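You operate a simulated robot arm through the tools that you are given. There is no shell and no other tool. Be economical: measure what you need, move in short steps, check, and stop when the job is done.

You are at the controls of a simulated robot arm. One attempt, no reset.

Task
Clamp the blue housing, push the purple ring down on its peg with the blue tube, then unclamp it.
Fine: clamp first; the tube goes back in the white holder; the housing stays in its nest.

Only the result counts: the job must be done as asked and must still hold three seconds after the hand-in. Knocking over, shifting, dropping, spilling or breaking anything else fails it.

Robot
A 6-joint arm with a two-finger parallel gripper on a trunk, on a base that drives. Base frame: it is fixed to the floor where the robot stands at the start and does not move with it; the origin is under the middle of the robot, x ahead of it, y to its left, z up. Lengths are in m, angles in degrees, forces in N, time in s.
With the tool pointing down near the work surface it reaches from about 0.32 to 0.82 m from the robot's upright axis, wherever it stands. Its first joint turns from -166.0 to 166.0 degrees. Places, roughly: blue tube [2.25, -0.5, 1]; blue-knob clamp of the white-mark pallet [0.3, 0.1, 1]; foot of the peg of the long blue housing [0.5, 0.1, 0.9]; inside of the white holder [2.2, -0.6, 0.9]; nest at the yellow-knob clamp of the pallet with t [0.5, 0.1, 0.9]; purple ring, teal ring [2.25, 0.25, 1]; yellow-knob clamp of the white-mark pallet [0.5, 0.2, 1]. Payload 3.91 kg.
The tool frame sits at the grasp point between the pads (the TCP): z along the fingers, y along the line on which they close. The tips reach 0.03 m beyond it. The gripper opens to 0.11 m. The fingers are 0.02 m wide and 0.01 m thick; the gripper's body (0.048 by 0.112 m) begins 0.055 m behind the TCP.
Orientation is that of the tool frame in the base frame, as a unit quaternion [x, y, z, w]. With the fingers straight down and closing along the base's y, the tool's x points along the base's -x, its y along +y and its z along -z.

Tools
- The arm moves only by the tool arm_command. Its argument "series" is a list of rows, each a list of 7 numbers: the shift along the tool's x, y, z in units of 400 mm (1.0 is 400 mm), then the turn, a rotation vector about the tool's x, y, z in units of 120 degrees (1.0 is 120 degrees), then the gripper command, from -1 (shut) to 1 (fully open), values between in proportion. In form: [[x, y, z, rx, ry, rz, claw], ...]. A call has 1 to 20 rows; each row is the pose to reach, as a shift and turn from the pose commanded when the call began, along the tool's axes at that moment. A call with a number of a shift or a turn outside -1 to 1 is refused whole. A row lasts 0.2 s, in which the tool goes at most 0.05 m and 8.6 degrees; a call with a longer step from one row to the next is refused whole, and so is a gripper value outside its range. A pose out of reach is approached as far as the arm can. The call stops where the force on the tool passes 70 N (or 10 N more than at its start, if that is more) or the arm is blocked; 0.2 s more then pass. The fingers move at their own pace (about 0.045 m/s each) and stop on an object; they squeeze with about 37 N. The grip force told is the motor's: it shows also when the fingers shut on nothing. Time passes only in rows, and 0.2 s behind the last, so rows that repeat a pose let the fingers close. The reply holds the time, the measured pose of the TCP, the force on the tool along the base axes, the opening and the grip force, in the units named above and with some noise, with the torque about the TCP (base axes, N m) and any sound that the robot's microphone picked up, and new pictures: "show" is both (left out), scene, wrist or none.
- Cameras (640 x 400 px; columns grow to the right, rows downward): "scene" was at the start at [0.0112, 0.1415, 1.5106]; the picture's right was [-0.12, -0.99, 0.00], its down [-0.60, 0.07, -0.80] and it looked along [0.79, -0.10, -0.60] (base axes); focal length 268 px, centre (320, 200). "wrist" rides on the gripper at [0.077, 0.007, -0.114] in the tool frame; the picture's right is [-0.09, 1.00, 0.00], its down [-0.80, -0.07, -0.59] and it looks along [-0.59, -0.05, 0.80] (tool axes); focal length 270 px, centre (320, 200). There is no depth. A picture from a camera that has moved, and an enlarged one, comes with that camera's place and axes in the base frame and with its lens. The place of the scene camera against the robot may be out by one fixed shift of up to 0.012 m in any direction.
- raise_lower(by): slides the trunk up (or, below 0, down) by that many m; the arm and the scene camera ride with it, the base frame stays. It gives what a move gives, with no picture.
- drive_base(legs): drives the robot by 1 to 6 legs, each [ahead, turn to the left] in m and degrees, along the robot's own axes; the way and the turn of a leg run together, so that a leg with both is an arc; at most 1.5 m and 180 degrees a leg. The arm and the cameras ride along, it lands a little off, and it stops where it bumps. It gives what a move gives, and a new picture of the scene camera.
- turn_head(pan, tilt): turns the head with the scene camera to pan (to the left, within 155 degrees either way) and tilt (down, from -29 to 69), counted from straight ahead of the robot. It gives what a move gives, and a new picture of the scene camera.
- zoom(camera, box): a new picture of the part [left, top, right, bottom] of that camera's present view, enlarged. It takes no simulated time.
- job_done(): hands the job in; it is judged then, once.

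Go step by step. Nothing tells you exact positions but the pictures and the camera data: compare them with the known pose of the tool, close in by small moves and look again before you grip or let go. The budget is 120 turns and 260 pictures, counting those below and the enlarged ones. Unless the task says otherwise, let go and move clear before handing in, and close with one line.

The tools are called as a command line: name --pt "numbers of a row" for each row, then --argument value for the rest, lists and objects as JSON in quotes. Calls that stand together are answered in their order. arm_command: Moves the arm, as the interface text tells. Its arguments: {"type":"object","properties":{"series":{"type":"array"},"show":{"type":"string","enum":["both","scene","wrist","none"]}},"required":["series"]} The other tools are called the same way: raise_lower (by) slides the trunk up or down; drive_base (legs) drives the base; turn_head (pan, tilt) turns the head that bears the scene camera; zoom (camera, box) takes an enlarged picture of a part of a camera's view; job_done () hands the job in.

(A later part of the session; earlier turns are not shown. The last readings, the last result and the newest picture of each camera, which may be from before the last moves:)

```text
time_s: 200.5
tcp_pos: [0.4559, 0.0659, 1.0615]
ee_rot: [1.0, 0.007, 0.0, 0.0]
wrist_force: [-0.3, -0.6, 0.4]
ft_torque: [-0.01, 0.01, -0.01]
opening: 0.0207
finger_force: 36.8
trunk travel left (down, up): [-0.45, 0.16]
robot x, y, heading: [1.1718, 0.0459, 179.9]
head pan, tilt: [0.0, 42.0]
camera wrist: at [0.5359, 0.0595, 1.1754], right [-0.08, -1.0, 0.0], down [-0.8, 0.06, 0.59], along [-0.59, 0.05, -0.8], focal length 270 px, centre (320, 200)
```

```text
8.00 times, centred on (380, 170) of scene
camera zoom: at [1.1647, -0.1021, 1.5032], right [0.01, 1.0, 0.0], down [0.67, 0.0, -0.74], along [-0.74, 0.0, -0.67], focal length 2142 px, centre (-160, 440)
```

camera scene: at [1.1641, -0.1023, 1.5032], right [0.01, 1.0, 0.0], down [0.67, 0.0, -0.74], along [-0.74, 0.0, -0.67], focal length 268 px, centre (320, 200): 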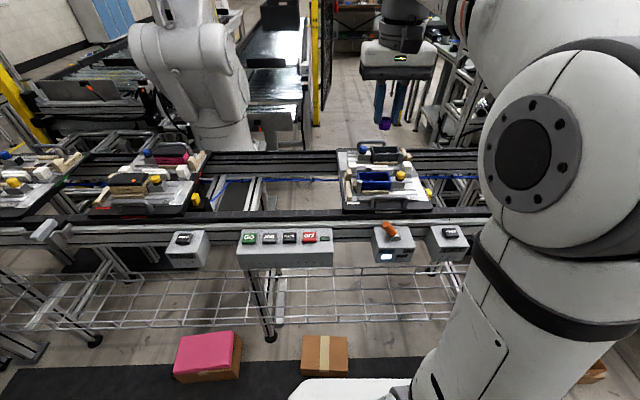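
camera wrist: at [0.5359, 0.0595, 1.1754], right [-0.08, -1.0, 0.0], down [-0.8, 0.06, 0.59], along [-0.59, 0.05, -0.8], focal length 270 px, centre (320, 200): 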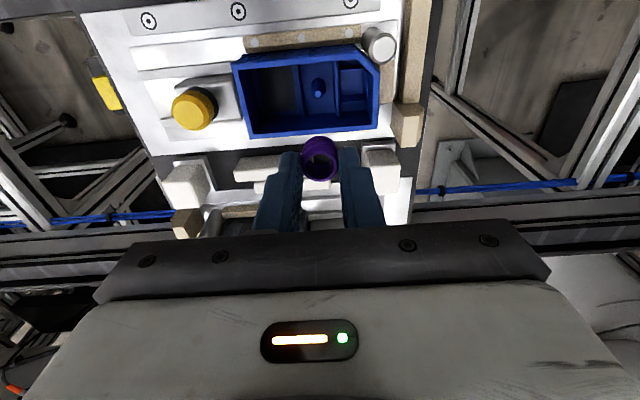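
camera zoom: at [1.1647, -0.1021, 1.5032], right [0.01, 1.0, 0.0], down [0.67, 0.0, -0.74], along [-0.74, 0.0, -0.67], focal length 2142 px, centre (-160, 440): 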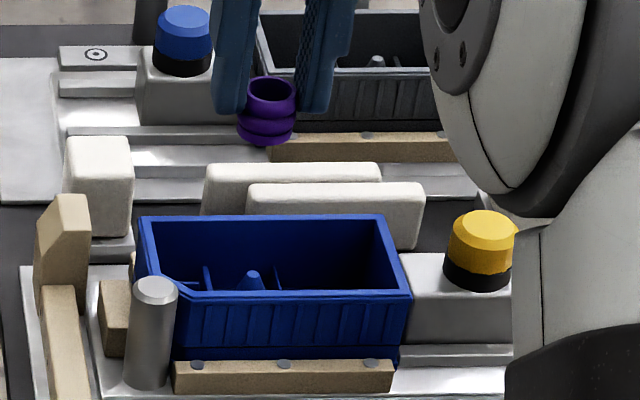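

Peg tip at about (0.480, 0.066, 0.965), about 18 mm below the housing rim, with dividers at about tip height. I align the ring above it, just over the rim, and check.

arm_command --pt "0.0625 0 0.0 0 0 0 -0.75" --pt "0.0625 0 0.075 0 0 0 -0.75" --pt "0.0625 0 0.075 0 0 0 -0.75" --show "wrist"

zoom --camera "wrist" --box '[240, 60, 400, 180]'

zoom --camera "scene" --box '[345, 145, 415, 195]'

```text
time_s: 201.3
tcp_pos: [0.4811, 0.0657, 1.0304]
ee_rot: [1.0, 0.006, 0.0, 0.001]
wrist_force: [0.0, 0.9, -0.8]
ft_torque: [-0.01, 0.0, 0.0]
opening: 0.0206
finger_force: 37.5
trunk travel left (down, up): [-0.45, 0.16]
robot x, y, heading: [1.1706, 0.0475, 179.7]
head pan, tilt: [0.0, 42.0]
camera wrist: at [0.5601, 0.0596, 1.1455], right [-0.08, -1.0, 0.0], down [-0.8, 0.06, 0.59], along [-0.59, 0.05, -0.8], focal length 270 px, centre (320, 200)
```

wrist: 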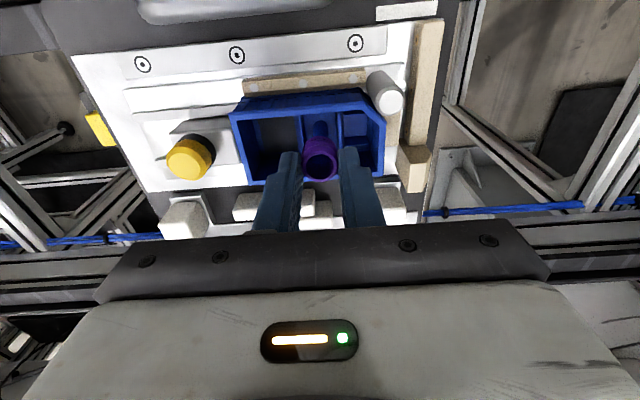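

```text
3.33 times, centred on (320, 120) of wrist
camera zoom: at [0.5601, 0.0596, 1.1455], right [-0.08, -1.0, 0.0], down [-0.8, 0.06, 0.59], along [-0.59, 0.05, -0.8], focal length 901 px, centre (320, 467)
```

zoom: 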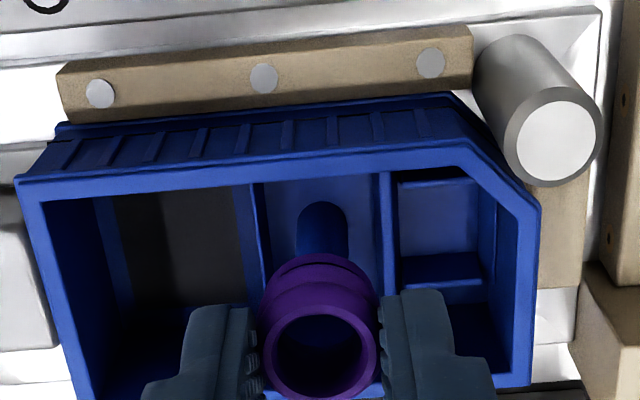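

```text
8.00 times, centred on (380, 170) of scene
camera zoom: at [1.1645, -0.1021, 1.5032], right [0.01, 1.0, 0.0], down [0.67, 0.0, -0.74], along [-0.74, 0.0, -0.67], focal length 2142 px, centre (-160, 440)
```

zoom: 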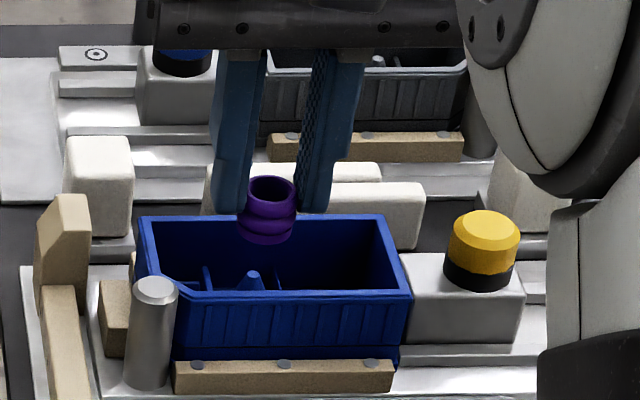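

Comparing ring and peg in both cameras, the ring should go about 5 mm toward -x and 1 mm toward -y. I shift and recheck.

arm_command --pt "-0.0138 0.0025 0 0 0 0 -0.75" --pt "-0.0138 0.0025 0 0 0 0 -0.75" --show "none"

zoom --camera "wrist" --box '[240, 60, 400, 180]'

zoom --camera "scene" --box '[350, 155, 400, 190]'

```text
time_s: 201.9
tcp_pos: [0.475, 0.0649, 1.0308]
ee_rot: [1.0, 0.006, 0.0, 0.0]
wrist_force: [0.4, 0.9, -0.7]
ft_torque: [0.02, 0.0, -0.01]
opening: 0.0208
finger_force: 36.9
trunk travel left (down, up): [-0.45, 0.16]
robot x, y, heading: [1.1708, 0.0489, 179.5]
head pan, tilt: [0.0, 42.0]
```

```text
3.33 times, centred on (320, 120) of wrist
camera zoom: at [0.5548, 0.0587, 1.1456], right [-0.08, -1.0, 0.0], down [-0.8, 0.06, 0.59], along [-0.59, 0.05, -0.8], focal length 901 px, centre (320, 467)
```

zoom: 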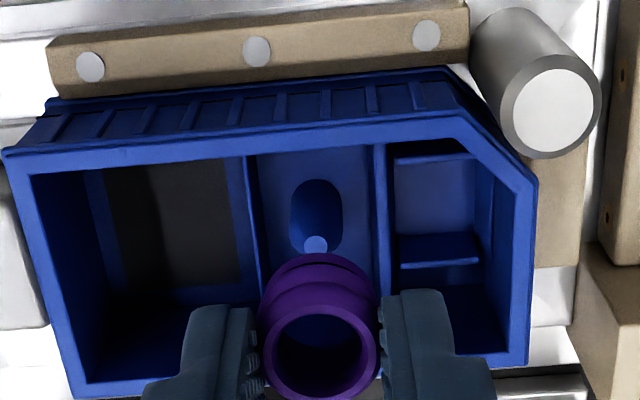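

```text
11.43 times, centred on (375, 172) of scene
camera zoom: at [1.1649, -0.1021, 1.5032], right [0.01, 1.0, 0.0], down [0.67, 0.0, -0.74], along [-0.74, 0.0, -0.67], focal length 3060 px, centre (-309, 514)
```

zoom: 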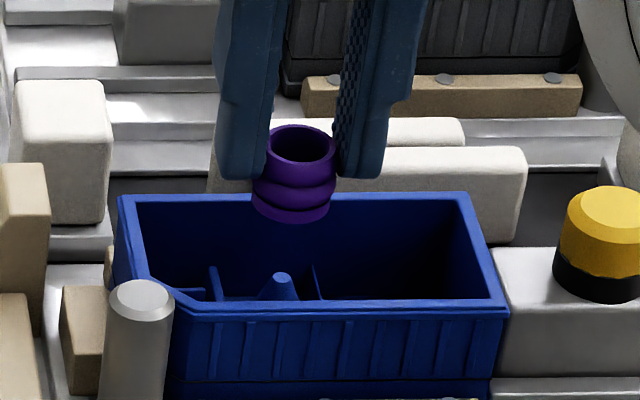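

Ring and peg now agree within about 1 mm in both views. I descend gently in two stages watching the force.

arm_command --pt "0 -0.001 0.025 0 0 0 -0.75" --pt "0 -0.001 0.05 0 0 0 -0.75" --pt "0 -0.001 0.07 0 0 0 -0.75" --show "none"

zoom --camera "wrist" --box '[240, 60, 400, 180]'

zoom --camera "scene" --box '[350, 155, 400, 190]'

```text
time_s: 202.7
tcp_pos: [0.4747, 0.0656, 1.0018]
ee_rot: [1.0, 0.006, 0.0, 0.0]
wrist_force: [0.6, -0.4, 0.0]
ft_torque: [-0.02, -0.01, 0.0]
opening: 0.0207
finger_force: 36.7
trunk travel left (down, up): [-0.45, 0.16]
robot x, y, heading: [1.1724, 0.0448, 179.5]
head pan, tilt: [0.0, 42.0]
```

```text
3.33 times, centred on (320, 120) of wrist
camera zoom: at [0.5546, 0.0586, 1.1179], right [-0.08, -1.0, 0.0], down [-0.8, 0.06, 0.59], along [-0.59, 0.05, -0.8], focal length 901 px, centre (320, 467)
```

zoom: 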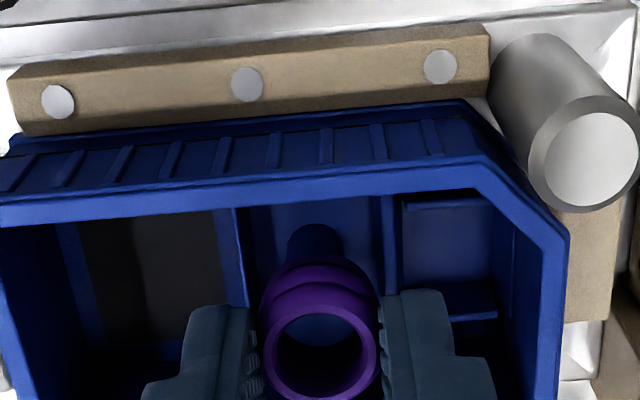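

```text
11.43 times, centred on (375, 172) of scene
camera zoom: at [1.1647, -0.1021, 1.5032], right [0.01, 1.0, 0.0], down [0.67, 0.0, -0.74], along [-0.74, 0.0, -0.67], focal length 3060 px, centre (-309, 514)
```

zoom: 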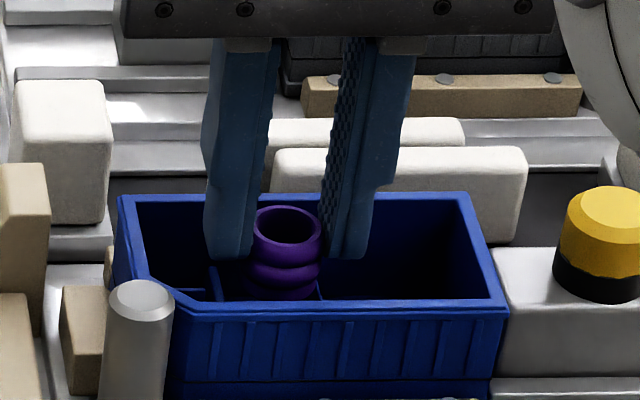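

arm_command --pt "0 -0.002 0 0 0 0 -0.75" --pt "0 -0.002 0.008 0 0 0 -0.75" --pt "0 -0.002 0.016 0 0 0 -0.75" --show "none"

zoom --camera "wrist" --box '[240, 60, 400, 180]'

zoom --camera "scene" --box '[350, 155, 400, 190]'

```text
time_s: 203.5
tcp_pos: [0.4761, 0.0647, 0.9964]
ee_rot: [1.0, 0.006, 0.0, 0.0]
wrist_force: [1.3, -1.5, 1.6]
ft_torque: [-0.11, -0.01, 0.0]
opening: 0.0209
finger_force: 37.0
trunk travel left (down, up): [-0.45, 0.16]
robot x, y, heading: [1.1714, 0.0465, 179.4]
head pan, tilt: [0.0, 42.0]
```

```text
3.33 times, centred on (320, 120) of wrist
camera zoom: at [0.5553, 0.0596, 1.1121], right [-0.08, -1.0, 0.0], down [-0.8, 0.06, 0.59], along [-0.59, 0.05, -0.8], focal length 901 px, centre (320, 467)
```

zoom: 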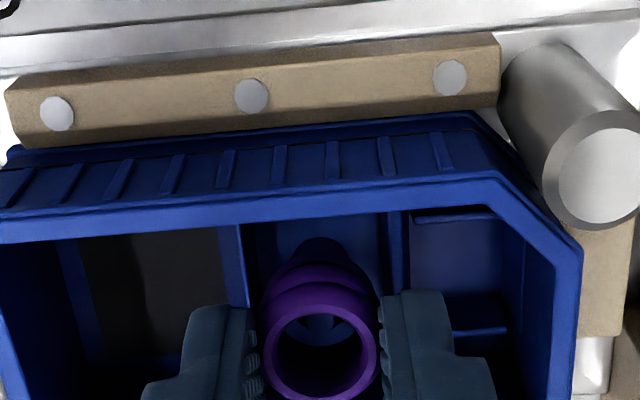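

```text
11.43 times, centred on (375, 172) of scene
camera zoom: at [1.1652, -0.1022, 1.5032], right [0.01, 1.0, 0.0], down [0.67, 0.0, -0.74], along [-0.74, 0.0, -0.67], focal length 3060 px, centre (-309, 514)
```

zoom: 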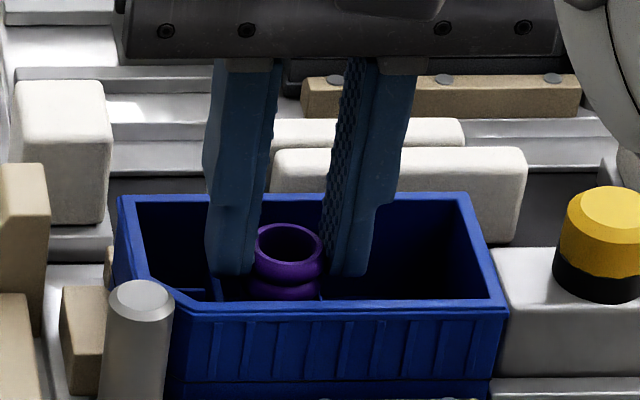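

arm_command --pt "0 0 0.005 0 0 0 -0.75" --pt "0 0 0.01 0 0 0 -0.75" --show "none"

zoom --camera "wrist" --box '[280, 100, 360, 180]'

```text
time_s: 204.1
tcp_pos: [0.4763, 0.0659, 0.992]
ee_rot: [1.0, 0.006, 0.0, -0.001]
wrist_force: [2.3, -1.9, 0.7]
ft_torque: [-0.13, -0.08, 0.01]
opening: 0.0206
finger_force: 36.7
trunk travel left (down, up): [-0.45, 0.16]
robot x, y, heading: [1.172, 0.0466, 179.8]
head pan, tilt: [0.0, 42.0]
```

```text
5.00 times, centred on (320, 140) of wrist
camera zoom: at [0.5556, 0.0596, 1.1075], right [-0.08, -1.0, 0.0], down [-0.8, 0.06, 0.59], along [-0.59, 0.05, -0.8], focal length 1351 px, centre (320, 500)
```

zoom: 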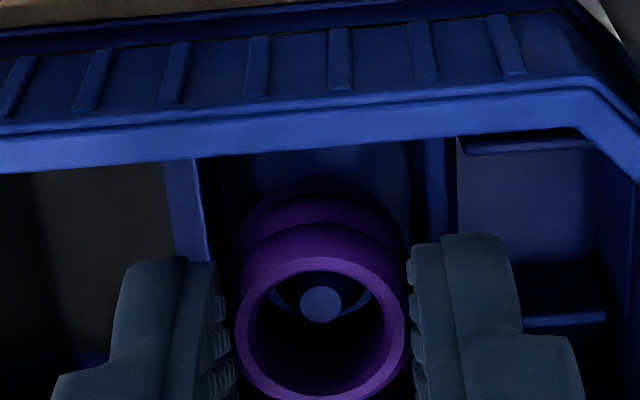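

The peg tip is now visible inside the ring bore. I go down a few more mm with a slight -x correction, then release.

arm_command --pt "-0.003 0 0.004 0 0 0 -0.75" --pt "-0.003 0 0.01 0 0 0 -0.75" --pt "-0.003 0 0.013 0 0 0 -0.75" --show "none"

zoom --camera "wrist" --box '[280, 100, 360, 180]'

zoom --camera "scene" --box '[350, 155, 400, 190]'

```text
time_s: 204.9
tcp_pos: [0.4769, 0.0658, 0.9868]
ee_rot: [1.0, 0.006, 0.0, 0.0]
wrist_force: [6.5, -1.0, 8.9]
ft_torque: [-0.05, -0.28, 0.01]
opening: 0.0206
finger_force: 37.4
trunk travel left (down, up): [-0.45, 0.16]
robot x, y, heading: [1.1709, 0.0454, 179.9]
head pan, tilt: [0.0, 42.0]
```

```text
5.00 times, centred on (320, 140) of wrist
camera zoom: at [0.5554, 0.0594, 1.1032], right [-0.08, -1.0, 0.0], down [-0.8, 0.06, 0.59], along [-0.59, 0.05, -0.8], focal length 1351 px, centre (320, 500)
```

zoom: 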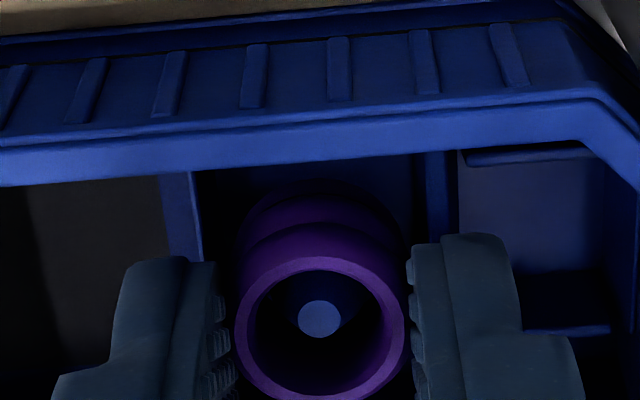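

```text
11.43 times, centred on (375, 172) of scene
camera zoom: at [1.1669, -0.1021, 1.5033], right [0.01, 1.0, 0.0], down [0.67, 0.0, -0.74], along [-0.74, 0.0, -0.67], focal length 3060 px, centre (-309, 514)
```

zoom: 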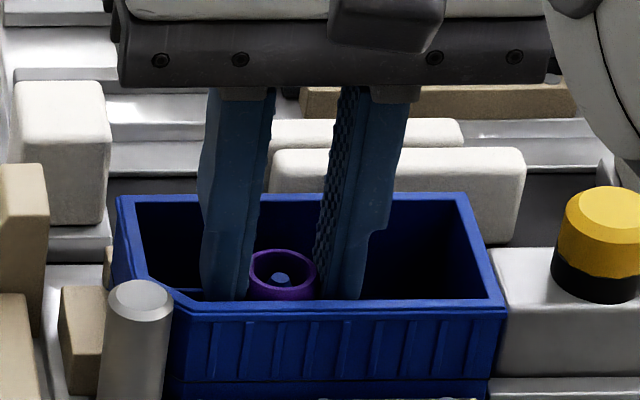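

Both views show the peg tip inside the bore; the ring has met the tight part. I relieve the small side load and release.

arm_command --pt "0.004 0 0 0 0 0 -0.75" --pt "0.004 0 0 0 0 0 -0.75" --pt "0.004 0 0 0 0 0 -0.5" --pt "0.004 0 0 0 0 0 -0.45" --pt "0.004 0 0 0 0 0 -0.45" --pt "0.004 0 -0.05 0 0 0 -0.45" --pt "0.004 0 -0.12 0 0 0 -0.4" --pt "0.004 0 -0.2 0 0 0 -0.4" --show "wrist"

zoom --camera "wrist" --box '[240, 60, 400, 180]'

zoom --camera "scene" --box '[350, 155, 400, 190]'

```text
time_s: 206.7
tcp_pos: [0.4759, 0.0655, 1.0674]
ee_rot: [1.0, 0.006, 0.001, 0.0]
wrist_force: [-0.2, -0.6, 0.6]
ft_torque: [0.05, 0.0, 0.03]
opening: 0.0331
finger_force: 0.2
trunk travel left (down, up): [-0.45, 0.16]
robot x, y, heading: [1.1721, 0.0477, 179.6]
head pan, tilt: [0.0, 42.0]
camera wrist: at [0.5559, 0.0599, 1.1829], right [-0.08, -1.0, 0.0], down [-0.8, 0.06, 0.59], along [-0.59, 0.05, -0.8], focal length 270 px, centre (320, 200)
```

wrist: 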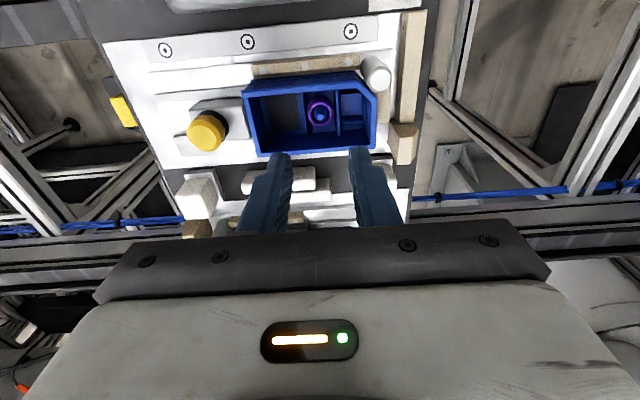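

```text
3.33 times, centred on (320, 120) of wrist
camera zoom: at [0.5559, 0.0599, 1.1829], right [-0.08, -1.0, 0.0], down [-0.8, 0.06, 0.59], along [-0.59, 0.05, -0.8], focal length 901 px, centre (320, 467)
```

zoom: 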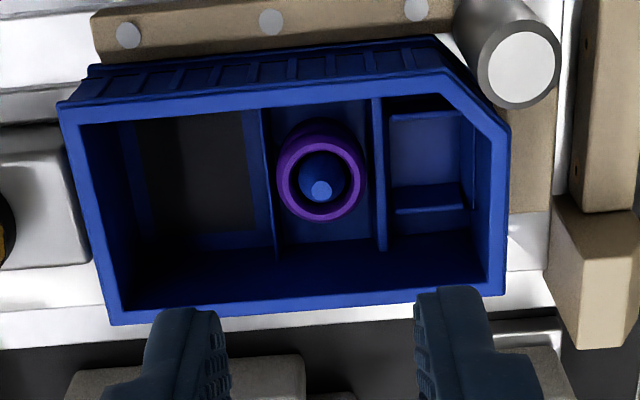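

```text
11.43 times, centred on (375, 172) of scene
camera zoom: at [1.165, -0.1021, 1.5032], right [0.01, 1.0, 0.0], down [0.67, 0.0, -0.74], along [-0.74, 0.0, -0.67], focal length 3060 px, centre (-309, 514)
```

zoom: 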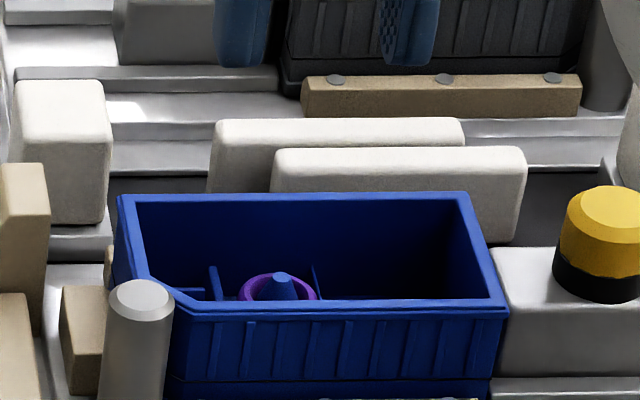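

The ring sits on the cone of the peg. Now for the tube: I fold the arm and drive to stand before the white holder at about y -0.45.

arm_command --pt "0 0 -0.12 0 0 0 1" --pt "0 0 -0.24 0 0 0 1" --pt "0.06 0.02 -0.34 0 0 0 1" --pt "0.13 0.04 -0.44 0 0 0 1" --pt "0.22 0.06 -0.5 0 0 0 1" --pt "0.32 0.08 -0.54 0 0 0 1" --pt "0.43 0.1 -0.56 0 0 0 1" --pt "0.54 0.1 -0.56 0 0 0 1" --show "none"

drive_base --legs '[[-0.2, 0], [0, 90], [0.47, 0], [0, 90], [0.2, 0]]'

zoom --camera "scene" --box '[200, 60, 440, 230]'

zoom --camera "wrist" --box '[0, 0, 640, 400]'

```text
time_s: 208.5
tcp_pos: [0.6945, 0.0285, 1.2911]
ee_rot: [1.0, 0.007, 0.0, 0.0]
wrist_force: [0.0, 0.6, 1.1]
ft_torque: [0.01, 0.03, 0.01]
opening: 0.11
finger_force: 0.1
trunk travel left (down, up): [-0.45, 0.16]
robot x, y, heading: [1.1734, 0.0475, 179.8]
head pan, tilt: [0.0, 42.0]
```

```text
time_s: 221.3
tcp_pos: [2.0492, -0.4265, 1.2903]
ee_rot: [0.007, 1.0, 0.001, -0.001]
wrist_force: [-0.6, -0.9, -0.1]
ft_torque: [-0.02, 0.0, -0.01]
opening: 0.1101
finger_force: 0.1
trunk travel left (down, up): [-0.45, 0.16]
robot x, y, heading: [1.5683, -0.4414, -1.1]
head pan, tilt: [0.0, 42.0]
camera scene: at [1.5814, -0.2875, 1.5032], right [-0.02, -1.0, 0.0], down [-0.67, 0.01, -0.74], along [0.74, -0.02, -0.67], focal length 268 px, centre (320, 200)
```

scene: 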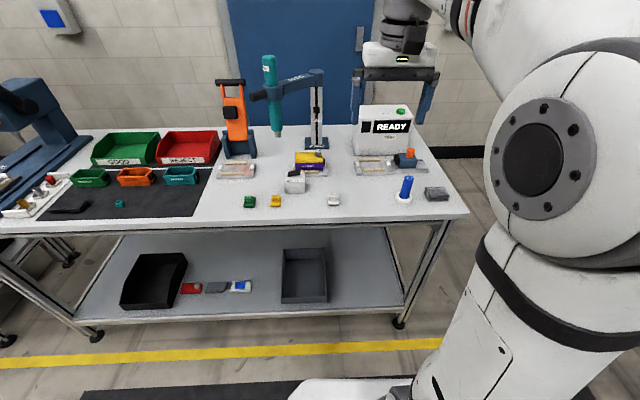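

```text
2.35 times, centred on (320, 145) of scene
camera zoom: at [1.5814, -0.2875, 1.5032], right [-0.02, -1.0, 0.0], down [-0.67, 0.01, -0.74], along [0.74, -0.02, -0.67], focal length 630 px, centre (320, 329)
```

zoom: 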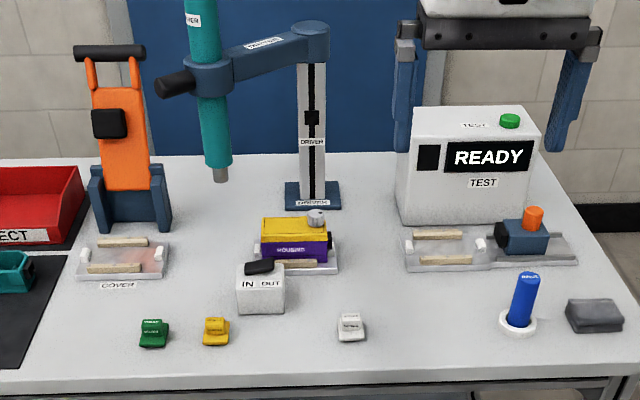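

```text
1.00 times, centred on (320, 200) of wrist (not enlarged: the box is as wide or as high as the picture)
camera zoom: at [1.9754, -0.4184, 1.4062], right [0.1, 0.99, 0.0], down [0.8, -0.08, 0.59], along [0.59, -0.06, -0.81], focal length 270 px, centre (320, 200)
```

zoom: 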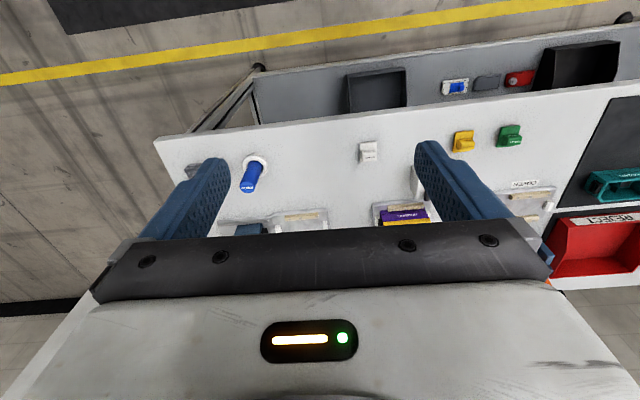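

The blue tube stands upright in the white holder near (2.25, -0.586). I move the wrist camera toward it.

arm_command --pt "-0.036 -0.08 0.07 0 0 0 1" --pt "-0.072 -0.16 0.14 0 0 0 1" --pt "-0.108 -0.24 0.21 0 0 0 1" --pt "-0.144 -0.32 0.28 0 0 0 1" --pt "-0.18 -0.4 0.35 0 0 0 1" --show "wrist"

zoom --camera "wrist" --box '[220, 100, 420, 240]'

zoom --camera "scene" --box '[380, 150, 460, 220]'

```text
time_s: 222.5
tcp_pos: [2.1189, -0.5863, 1.1509]
ee_rot: [0.006, 1.0, 0.0, 0.0]
wrist_force: [-0.7, 0.1, -0.3]
ft_torque: [-0.01, 0.02, 0.0]
opening: 0.11
finger_force: 0.1
trunk travel left (down, up): [-0.45, 0.16]
robot x, y, heading: [1.5691, -0.4387, -1.4]
head pan, tilt: [0.0, 42.0]
camera wrist: at [2.0449, -0.58, 1.2659], right [0.1, 0.99, 0.0], down [0.8, -0.08, 0.59], along [0.59, -0.06, -0.8], focal length 270 px, centre (320, 200)
```

wrist: 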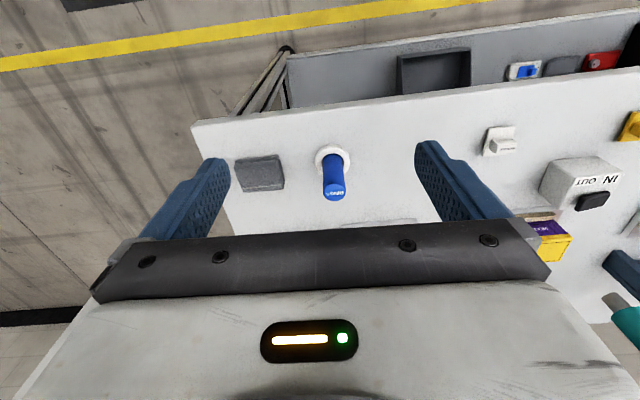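

```text
2.86 times, centred on (320, 170) of wrist
camera zoom: at [2.0449, -0.58, 1.2659], right [0.1, 0.99, 0.0], down [0.8, -0.08, 0.59], along [0.59, -0.06, -0.8], focal length 772 px, centre (320, 286)
```

zoom: 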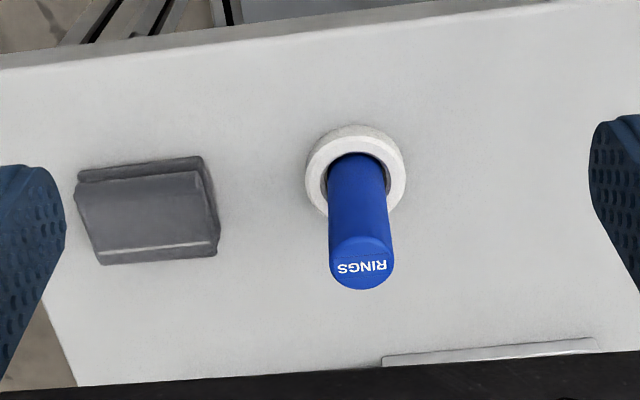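

```text
5.71 times, centred on (420, 185) of scene
camera zoom: at [1.5804, -0.2878, 1.5033], right [-0.02, -1.0, 0.0], down [-0.67, 0.01, -0.74], along [0.74, -0.02, -0.67], focal length 1530 px, centre (-251, 286)
```

zoom: 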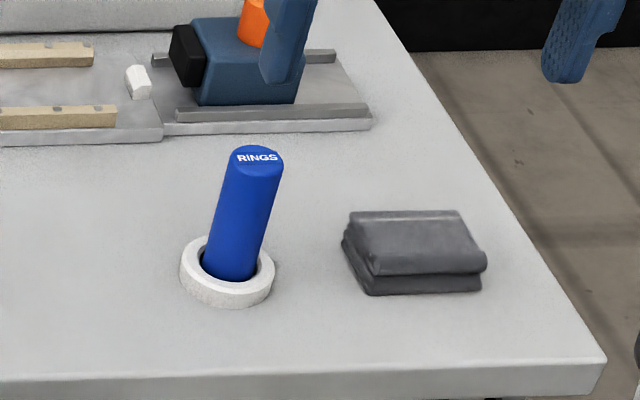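

Tube: vertical, 26 mm thick, axis about (2.230, -0.582), top z about 1.005. I go above it and check the centring.

arm_command --pt "-0.09 0.006 0.06 0 0 0 0.3" --pt "-0.18 0.012 0.12 0 0 0 0.2" --pt "-0.27 0.019 0.18 0 0 0 0.1" --pt "-0.27 0.019 0.2 0 0 0 0.1" --show "wrist"

zoom --camera "wrist" --box '[240, 80, 400, 200]'

zoom --camera "scene" --box '[380, 130, 460, 220]'

```text
time_s: 223.5
tcp_pos: [2.2266, -0.5815, 1.0715]
ee_rot: [0.006, 1.0, 0.0, 0.0]
wrist_force: [0.9, 1.3, -1.2]
ft_torque: [-0.01, 0.01, -0.04]
opening: 0.0606
finger_force: 0.0
trunk travel left (down, up): [-0.45, 0.16]
robot x, y, heading: [1.5676, -0.4373, -1.0]
head pan, tilt: [0.0, 42.0]
camera wrist: at [2.1522, -0.5728, 1.1864], right [0.1, 0.99, 0.0], down [0.8, -0.08, 0.59], along [0.59, -0.06, -0.8], focal length 270 px, centre (320, 200)
```

wrist: 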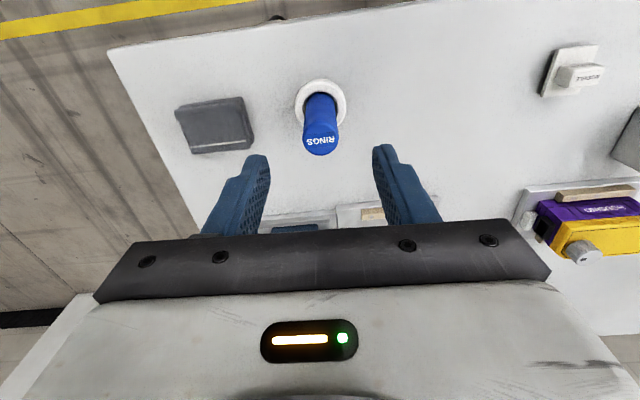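

```text
3.33 times, centred on (320, 140) of wrist
camera zoom: at [2.1522, -0.5728, 1.1864], right [0.1, 0.99, 0.0], down [0.8, -0.08, 0.59], along [0.59, -0.06, -0.8], focal length 901 px, centre (320, 400)
```

zoom: 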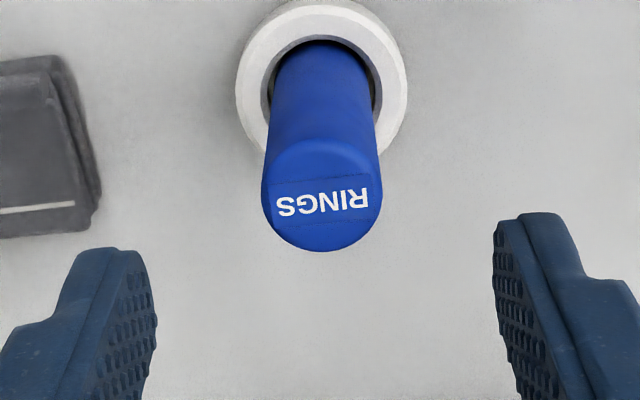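

```text
4.44 times, centred on (420, 175) of scene
camera zoom: at [1.5801, -0.2874, 1.5032], right [-0.02, -1.0, 0.0], down [-0.67, 0.01, -0.74], along [0.74, -0.02, -0.67], focal length 1190 px, centre (-124, 311)
```

zoom: 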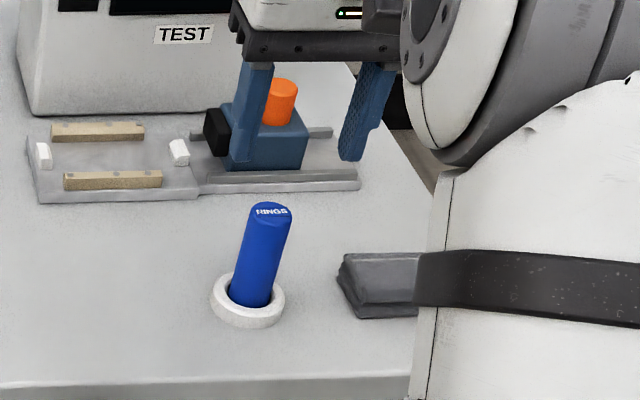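

arm_command --pt "-0.01 0 0.06 0 0 0 0.1" --pt "-0.01 0 0.13 0 0 0 0.1" --pt "-0.01 0 0.186 0 0 0 0.1" --pt "-0.01 0 0.186 0 0 0 0.1" --show "wrist"

zoom --camera "scene" --box '[380, 130, 460, 220]'

```text
time_s: 224.5
tcp_pos: [2.2312, -0.581, 0.9965]
ee_rot: [0.007, 1.0, 0.001, 0.001]
wrist_force: [0.5, -0.3, 1.6]
ft_torque: [0.0, 0.0, -0.02]
opening: 0.0608
finger_force: 0.2
trunk travel left (down, up): [-0.45, 0.16]
robot x, y, heading: [1.5656, -0.4422, -1.2]
head pan, tilt: [0.0, 42.0]
camera wrist: at [2.1562, -0.5732, 1.1119], right [0.1, 0.99, 0.0], down [0.8, -0.08, 0.59], along [0.59, -0.06, -0.8], focal length 270 px, centre (320, 200)
```

wrist: 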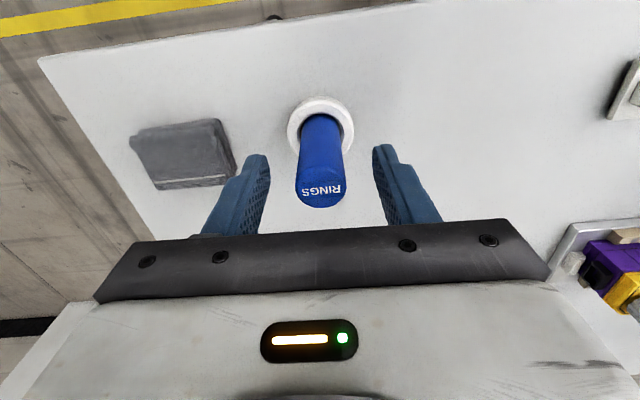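

```text
4.44 times, centred on (420, 175) of scene
camera zoom: at [1.58, -0.2874, 1.5032], right [-0.02, -1.0, 0.0], down [-0.67, 0.01, -0.74], along [0.74, -0.02, -0.67], focal length 1190 px, centre (-124, 311)
```

zoom: 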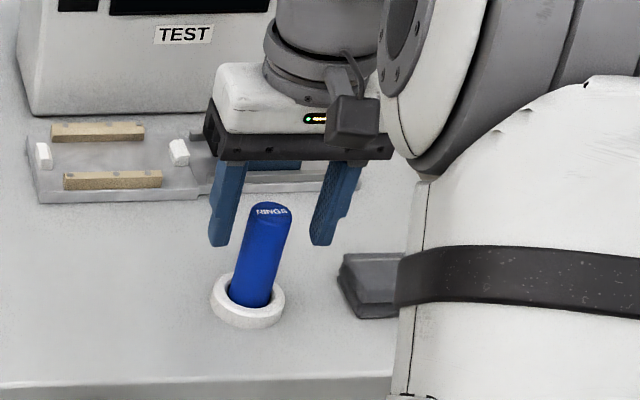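

The tube lies between the pads; its top is level with the TCP. I close.

arm_command --pt "0 0 0 0 0 0 -0.3" --pt "0 0 0 0 0 0 -0.6" --pt "0 0 0 0 0 0 -0.7" --pt "0 0 0 0 0 0 -0.7" --show "wrist"

```text
time_s: 225.5
tcp_pos: [2.2309, -0.5803, 0.9968]
ee_rot: [0.006, 1.0, 0.0, -0.001]
wrist_force: [0.4, 0.7, -0.1]
ft_torque: [0.01, 0.01, 0.02]
opening: 0.0274
finger_force: 36.8
trunk travel left (down, up): [-0.45, 0.16]
robot x, y, heading: [1.5644, -0.441, -1.5]
head pan, tilt: [0.0, 42.0]
camera wrist: at [2.1561, -0.5733, 1.1121], right [0.1, 0.99, 0.0], down [0.8, -0.08, 0.59], along [0.59, -0.06, -0.8], focal length 270 px, centre (320, 200)
```

wrist: 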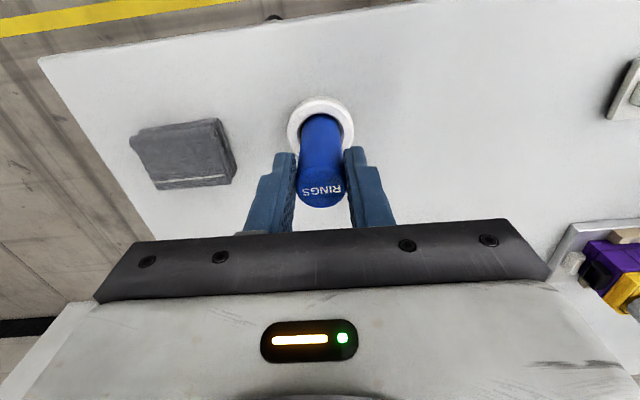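

Gripped. I lift it straight out of the holder and fold back.

arm_command --pt "0 0 -0.1 0 0 0 -0.7" --pt "0 0 -0.2 0 0 0 -0.7" --pt "0 0 -0.3 0 0 0 -0.7" --pt "0 0 -0.4 0 0 0 -0.7" --pt "0.03 0.06 -0.5 0 0 0 -0.7" --pt "0.07 0.12 -0.6 0 0 0 -0.7" --pt "0.13 0.18 -0.68 0 0 0 -0.7" --pt "0.2 0.25 -0.74 0 0 0 -0.7" --pt "0.28 0.32 -0.74 0 0 0 -0.7" --pt "0.37 0.38 -0.74 0 0 0 -0.7" --pt "0.47 0.4 -0.74 0 0 0 -0.7" --show "both"

zoom --camera "scene" --box '[320, 20, 460, 220]'

```text
time_s: 227.9
tcp_pos: [2.0427, -0.4188, 1.2933]
ee_rot: [0.006, 1.0, 0.0, 0.0]
wrist_force: [0.0, -0.1, 0.1]
ft_torque: [-0.03, -0.02, 0.02]
opening: 0.0273
finger_force: 36.4
trunk travel left (down, up): [-0.45, 0.16]
robot x, y, heading: [1.5665, -0.442, -1.3]
head pan, tilt: [0.0, 42.0]
camera scene: at [1.5787, -0.2873, 1.5032], right [-0.02, -1.0, 0.0], down [-0.67, 0.01, -0.74], along [0.74, -0.02, -0.67], focal length 268 px, centre (320, 200)
camera wrist: at [1.9684, -0.4106, 1.4084], right [0.1, 0.99, 0.0], down [0.8, -0.08, 0.59], along [0.59, -0.06, -0.8], focal length 270 px, centre (320, 200)
```

scene: 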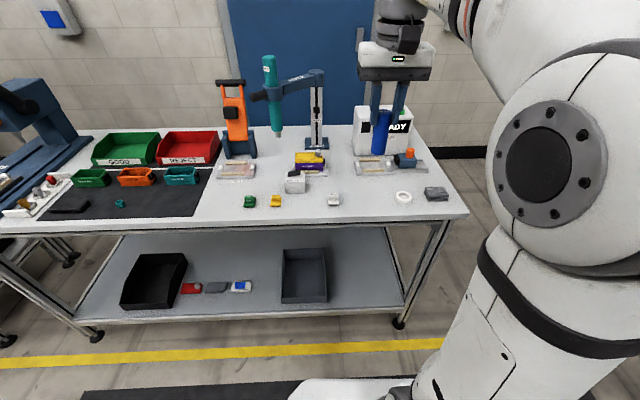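
wrist: 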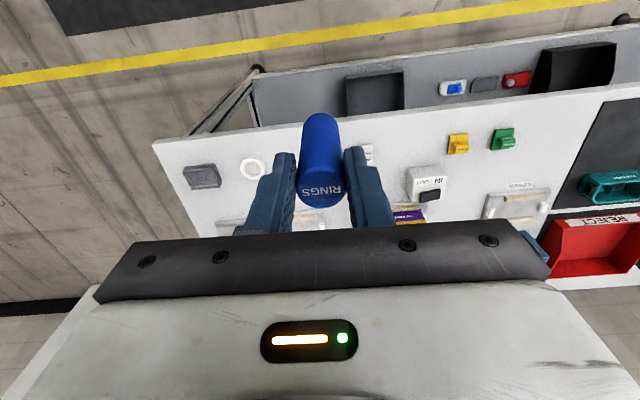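

```text
2.00 times, centred on (390, 120) of scene
camera zoom: at [1.5787, -0.2873, 1.5032], right [-0.02, -1.0, 0.0], down [-0.67, 0.01, -0.74], along [0.74, -0.02, -0.67], focal length 535 px, centre (180, 360)
```

zoom: 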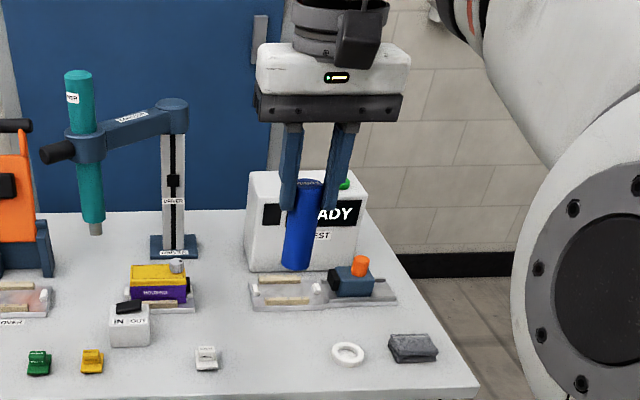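

Tube in hand, holder undisturbed. Driving back to the pallet.

drive_base --legs '[[-0.2, 0], [0, 91.3], [0.49, 0], [0, 90], [0.19, 0]]'

zoom --camera "scene" --box '[320, 130, 440, 215]'

```text
time_s: 240.8
tcp_pos: [0.6954, 0.0266, 1.2914]
ee_rot: [1.0, 0.002, 0.001, 0.0]
wrist_force: [-0.1, -0.3, -0.3]
ft_torque: [0.01, -0.06, -0.02]
opening: 0.0276
finger_force: 37.0
trunk travel left (down, up): [-0.45, 0.16]
robot x, y, heading: [1.1749, 0.0607, -179.7]
head pan, tilt: [0.0, 42.0]
camera scene: at [1.1663, -0.0842, 1.5032], right [0.0, 1.0, 0.0], down [0.67, 0.0, -0.74], along [-0.74, 0.0, -0.67], focal length 268 px, centre (320, 200)
```

scene: 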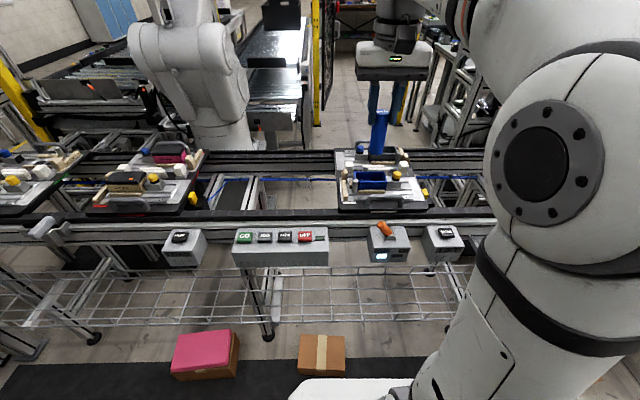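

```text
4.71 times, centred on (380, 172) of scene
camera zoom: at [1.1663, -0.0842, 1.5032], right [0.0, 1.0, 0.0], down [0.67, 0.0, -0.74], along [-0.74, 0.0, -0.67], focal length 1260 px, centre (38, 329)
```

zoom: 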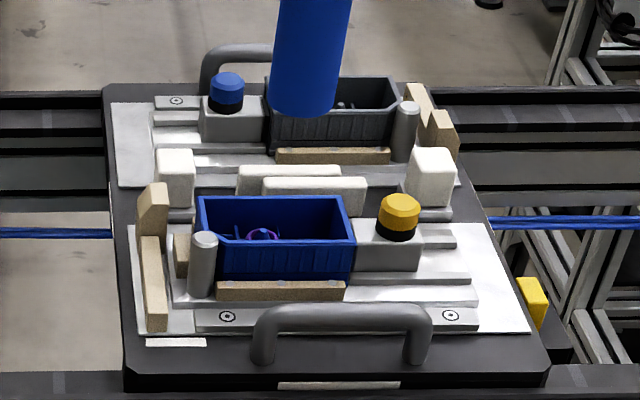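

Ring still on the peg. I bring the tube above it (target TCP 0.477, 0.0655), hovering above the rim.

arm_command --pt "-0.1 -0.02 0.05 0 0 0 -0.7" --pt "-0.2 -0.04 0.1 0 0 0 -0.7" --pt "-0.3 -0.06 0.15 0 0 0 -0.7" --pt "-0.4 -0.08 0.2 0 0 0 -0.7" --pt "-0.48 -0.099 0.28 0 0 0 -0.7" --pt "-0.546 -0.099 0.36 0 0 0 -0.7" --pt "-0.546 -0.099 0.43 0 0 0 -0.7" --pt "-0.546 -0.099 0.43 0 0 0 -0.7" --show "wrist"

zoom --camera "wrist" --box '[240, 60, 400, 180]'

zoom --camera "scene" --box '[340, 140, 410, 190]'

```text
time_s: 242.6
tcp_pos: [0.4798, 0.0662, 1.1207]
ee_rot: [1.0, 0.002, -0.001, 0.0]
wrist_force: [0.3, 0.2, -0.8]
ft_torque: [-0.03, 0.0, 0.03]
opening: 0.0274
finger_force: 36.8
trunk travel left (down, up): [-0.45, 0.16]
robot x, y, heading: [1.1699, 0.0623, -179.8]
head pan, tilt: [0.0, 42.0]
camera wrist: at [0.5591, 0.0589, 1.236], right [-0.09, -1.0, 0.0], down [-0.8, 0.07, 0.59], along [-0.59, 0.05, -0.8], focal length 270 px, centre (320, 200)
```

wrist: 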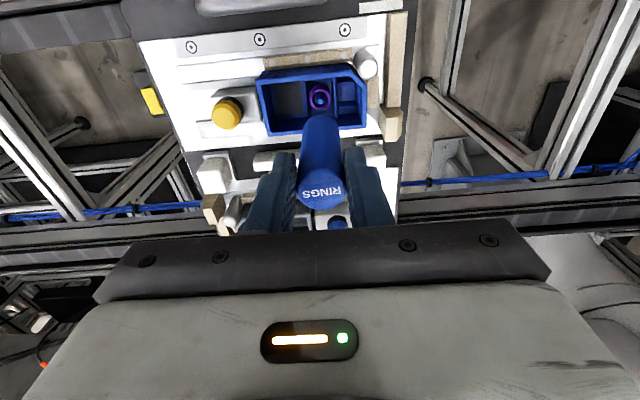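

```text
3.33 times, centred on (320, 120) of wrist
camera zoom: at [0.5591, 0.0589, 1.236], right [-0.09, -1.0, 0.0], down [-0.8, 0.07, 0.59], along [-0.59, 0.05, -0.8], focal length 901 px, centre (320, 467)
```

zoom: 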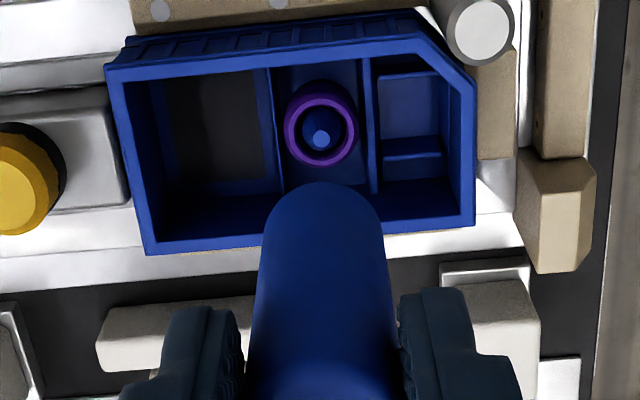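

```text
8.00 times, centred on (375, 165) of scene
camera zoom: at [1.1682, -0.0842, 1.5032], right [0.0, 1.0, 0.0], down [0.67, 0.0, -0.74], along [-0.74, 0.0, -0.67], focal length 2142 px, centre (-120, 480)
```

zoom: 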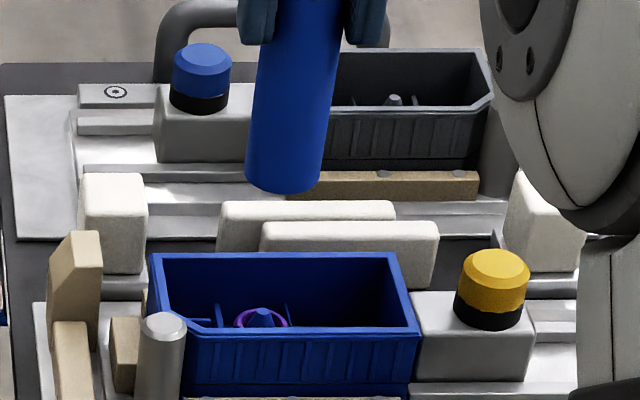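

Comparing views, the tube hangs about 7 mm off the pad centre; its axis is about 4 mm short of the peg in x. I correct +4 mm in x, lower to just above the peg tip, and check.

arm_command --pt "0.01 0 0 0 0 0 -0.7" --pt "0.01 0 0.05 0 0 0 -0.7" --pt "0.01 0 0.085 0 0 0 -0.7" --pt "0.01 0 0.085 0 0 0 -0.7" --show "none"

zoom --camera "wrist" --box '[240, 50, 400, 170]'

zoom --camera "scene" --box '[340, 140, 410, 190]'

```text
time_s: 243.6
tcp_pos: [0.4847, 0.066, 1.0869]
ee_rot: [1.0, 0.002, 0.0, 0.0]
wrist_force: [0.1, 0.0, -0.3]
ft_torque: [-0.01, -0.02, 0.03]
opening: 0.0272
finger_force: 37.3
trunk travel left (down, up): [-0.45, 0.16]
robot x, y, heading: [1.1776, 0.0618, -179.7]
head pan, tilt: [0.0, 42.0]
```

```text
3.33 times, centred on (320, 110) of wrist
camera zoom: at [0.5631, 0.0581, 1.2022], right [-0.09, -1.0, 0.0], down [-0.8, 0.07, 0.59], along [-0.59, 0.05, -0.8], focal length 901 px, centre (320, 500)
```

zoom: 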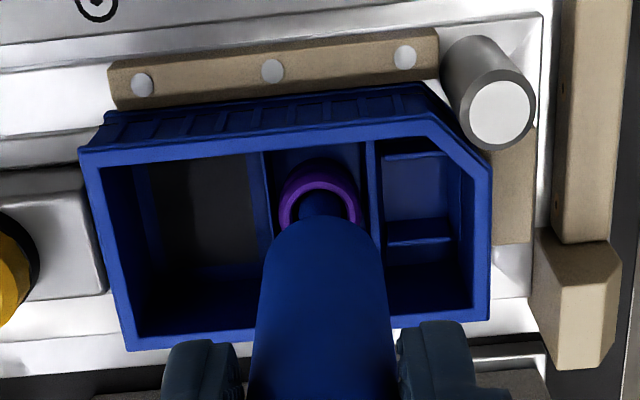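

```text
8.00 times, centred on (375, 165) of scene
camera zoom: at [1.1682, -0.0842, 1.5032], right [0.0, 1.0, 0.0], down [0.67, 0.0, -0.74], along [-0.74, 0.0, -0.67], focal length 2142 px, centre (-120, 480)
```

zoom: 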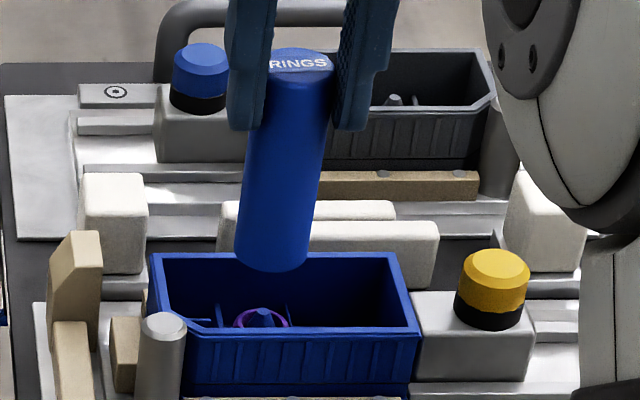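

Aligned within about 1 mm in both views. I lower onto the ring in small steps, watching force.

arm_command --pt "0 -0.001 0.03 0 0 0 -0.7" --pt "0 -0.001 0.06 0 0 0 -0.7" --pt "0 -0.001 0.08 0 0 0 -0.7" --pt "0 -0.001 0.09 0 0 0 -0.7" --show "none"

zoom --camera "wrist" --box '[240, 50, 400, 170]'

zoom --camera "scene" --box '[340, 140, 410, 190]'

```text
time_s: 244.6
tcp_pos: [0.4838, 0.0656, 1.051]
ee_rot: [1.0, 0.002, -0.001, 0.0]
wrist_force: [-1.0, 0.1, 9.1]
ft_torque: [-0.06, 0.22, 0.01]
opening: 0.0276
finger_force: 36.9
trunk travel left (down, up): [-0.45, 0.16]
robot x, y, heading: [1.1731, 0.0618, -179.7]
head pan, tilt: [0.0, 42.0]
```

```text
3.33 times, centred on (320, 110) of wrist
camera zoom: at [0.5635, 0.0585, 1.1674], right [-0.09, -1.0, 0.0], down [-0.8, 0.07, 0.6], along [-0.59, 0.05, -0.8], focal length 901 px, centre (320, 500)
```

zoom: 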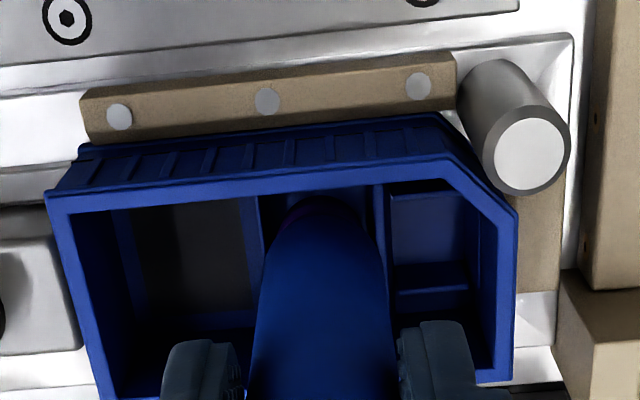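

```text
8.00 times, centred on (375, 165) of scene
camera zoom: at [1.1689, -0.0842, 1.5034], right [0.0, 1.0, 0.0], down [0.67, 0.0, -0.74], along [-0.74, 0.0, -0.67], focal length 2142 px, centre (-120, 480)
```

zoom: 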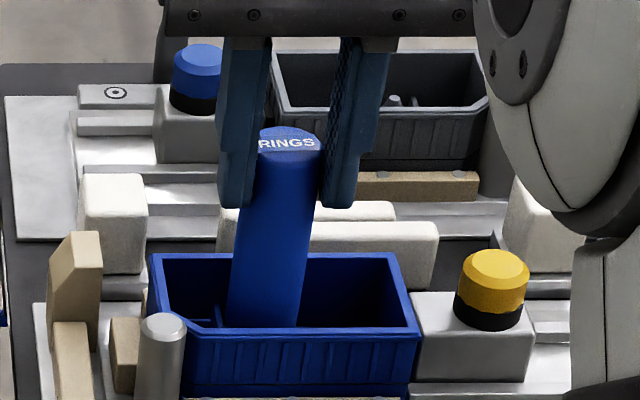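

Light contact (9 N). I press on in small steps.

arm_command --pt "0 0 0.005 0 0 0 -0.8" --pt "0 0 0.01 0 0 0 -0.8" --pt "0 0 0.015 0 0 0 -0.8" --show "none"

```text
time_s: 245.4
tcp_pos: [0.4865, 0.0662, 1.0477]
ee_rot: [1.0, 0.001, -0.001, 0.0]
wrist_force: [5.1, 0.4, 19.8]
ft_torque: [0.18, -0.27, -0.06]
opening: 0.0276
finger_force: 37.1
trunk travel left (down, up): [-0.45, 0.16]
robot x, y, heading: [1.1763, 0.0641, -179.7]
head pan, tilt: [0.0, 42.0]
```

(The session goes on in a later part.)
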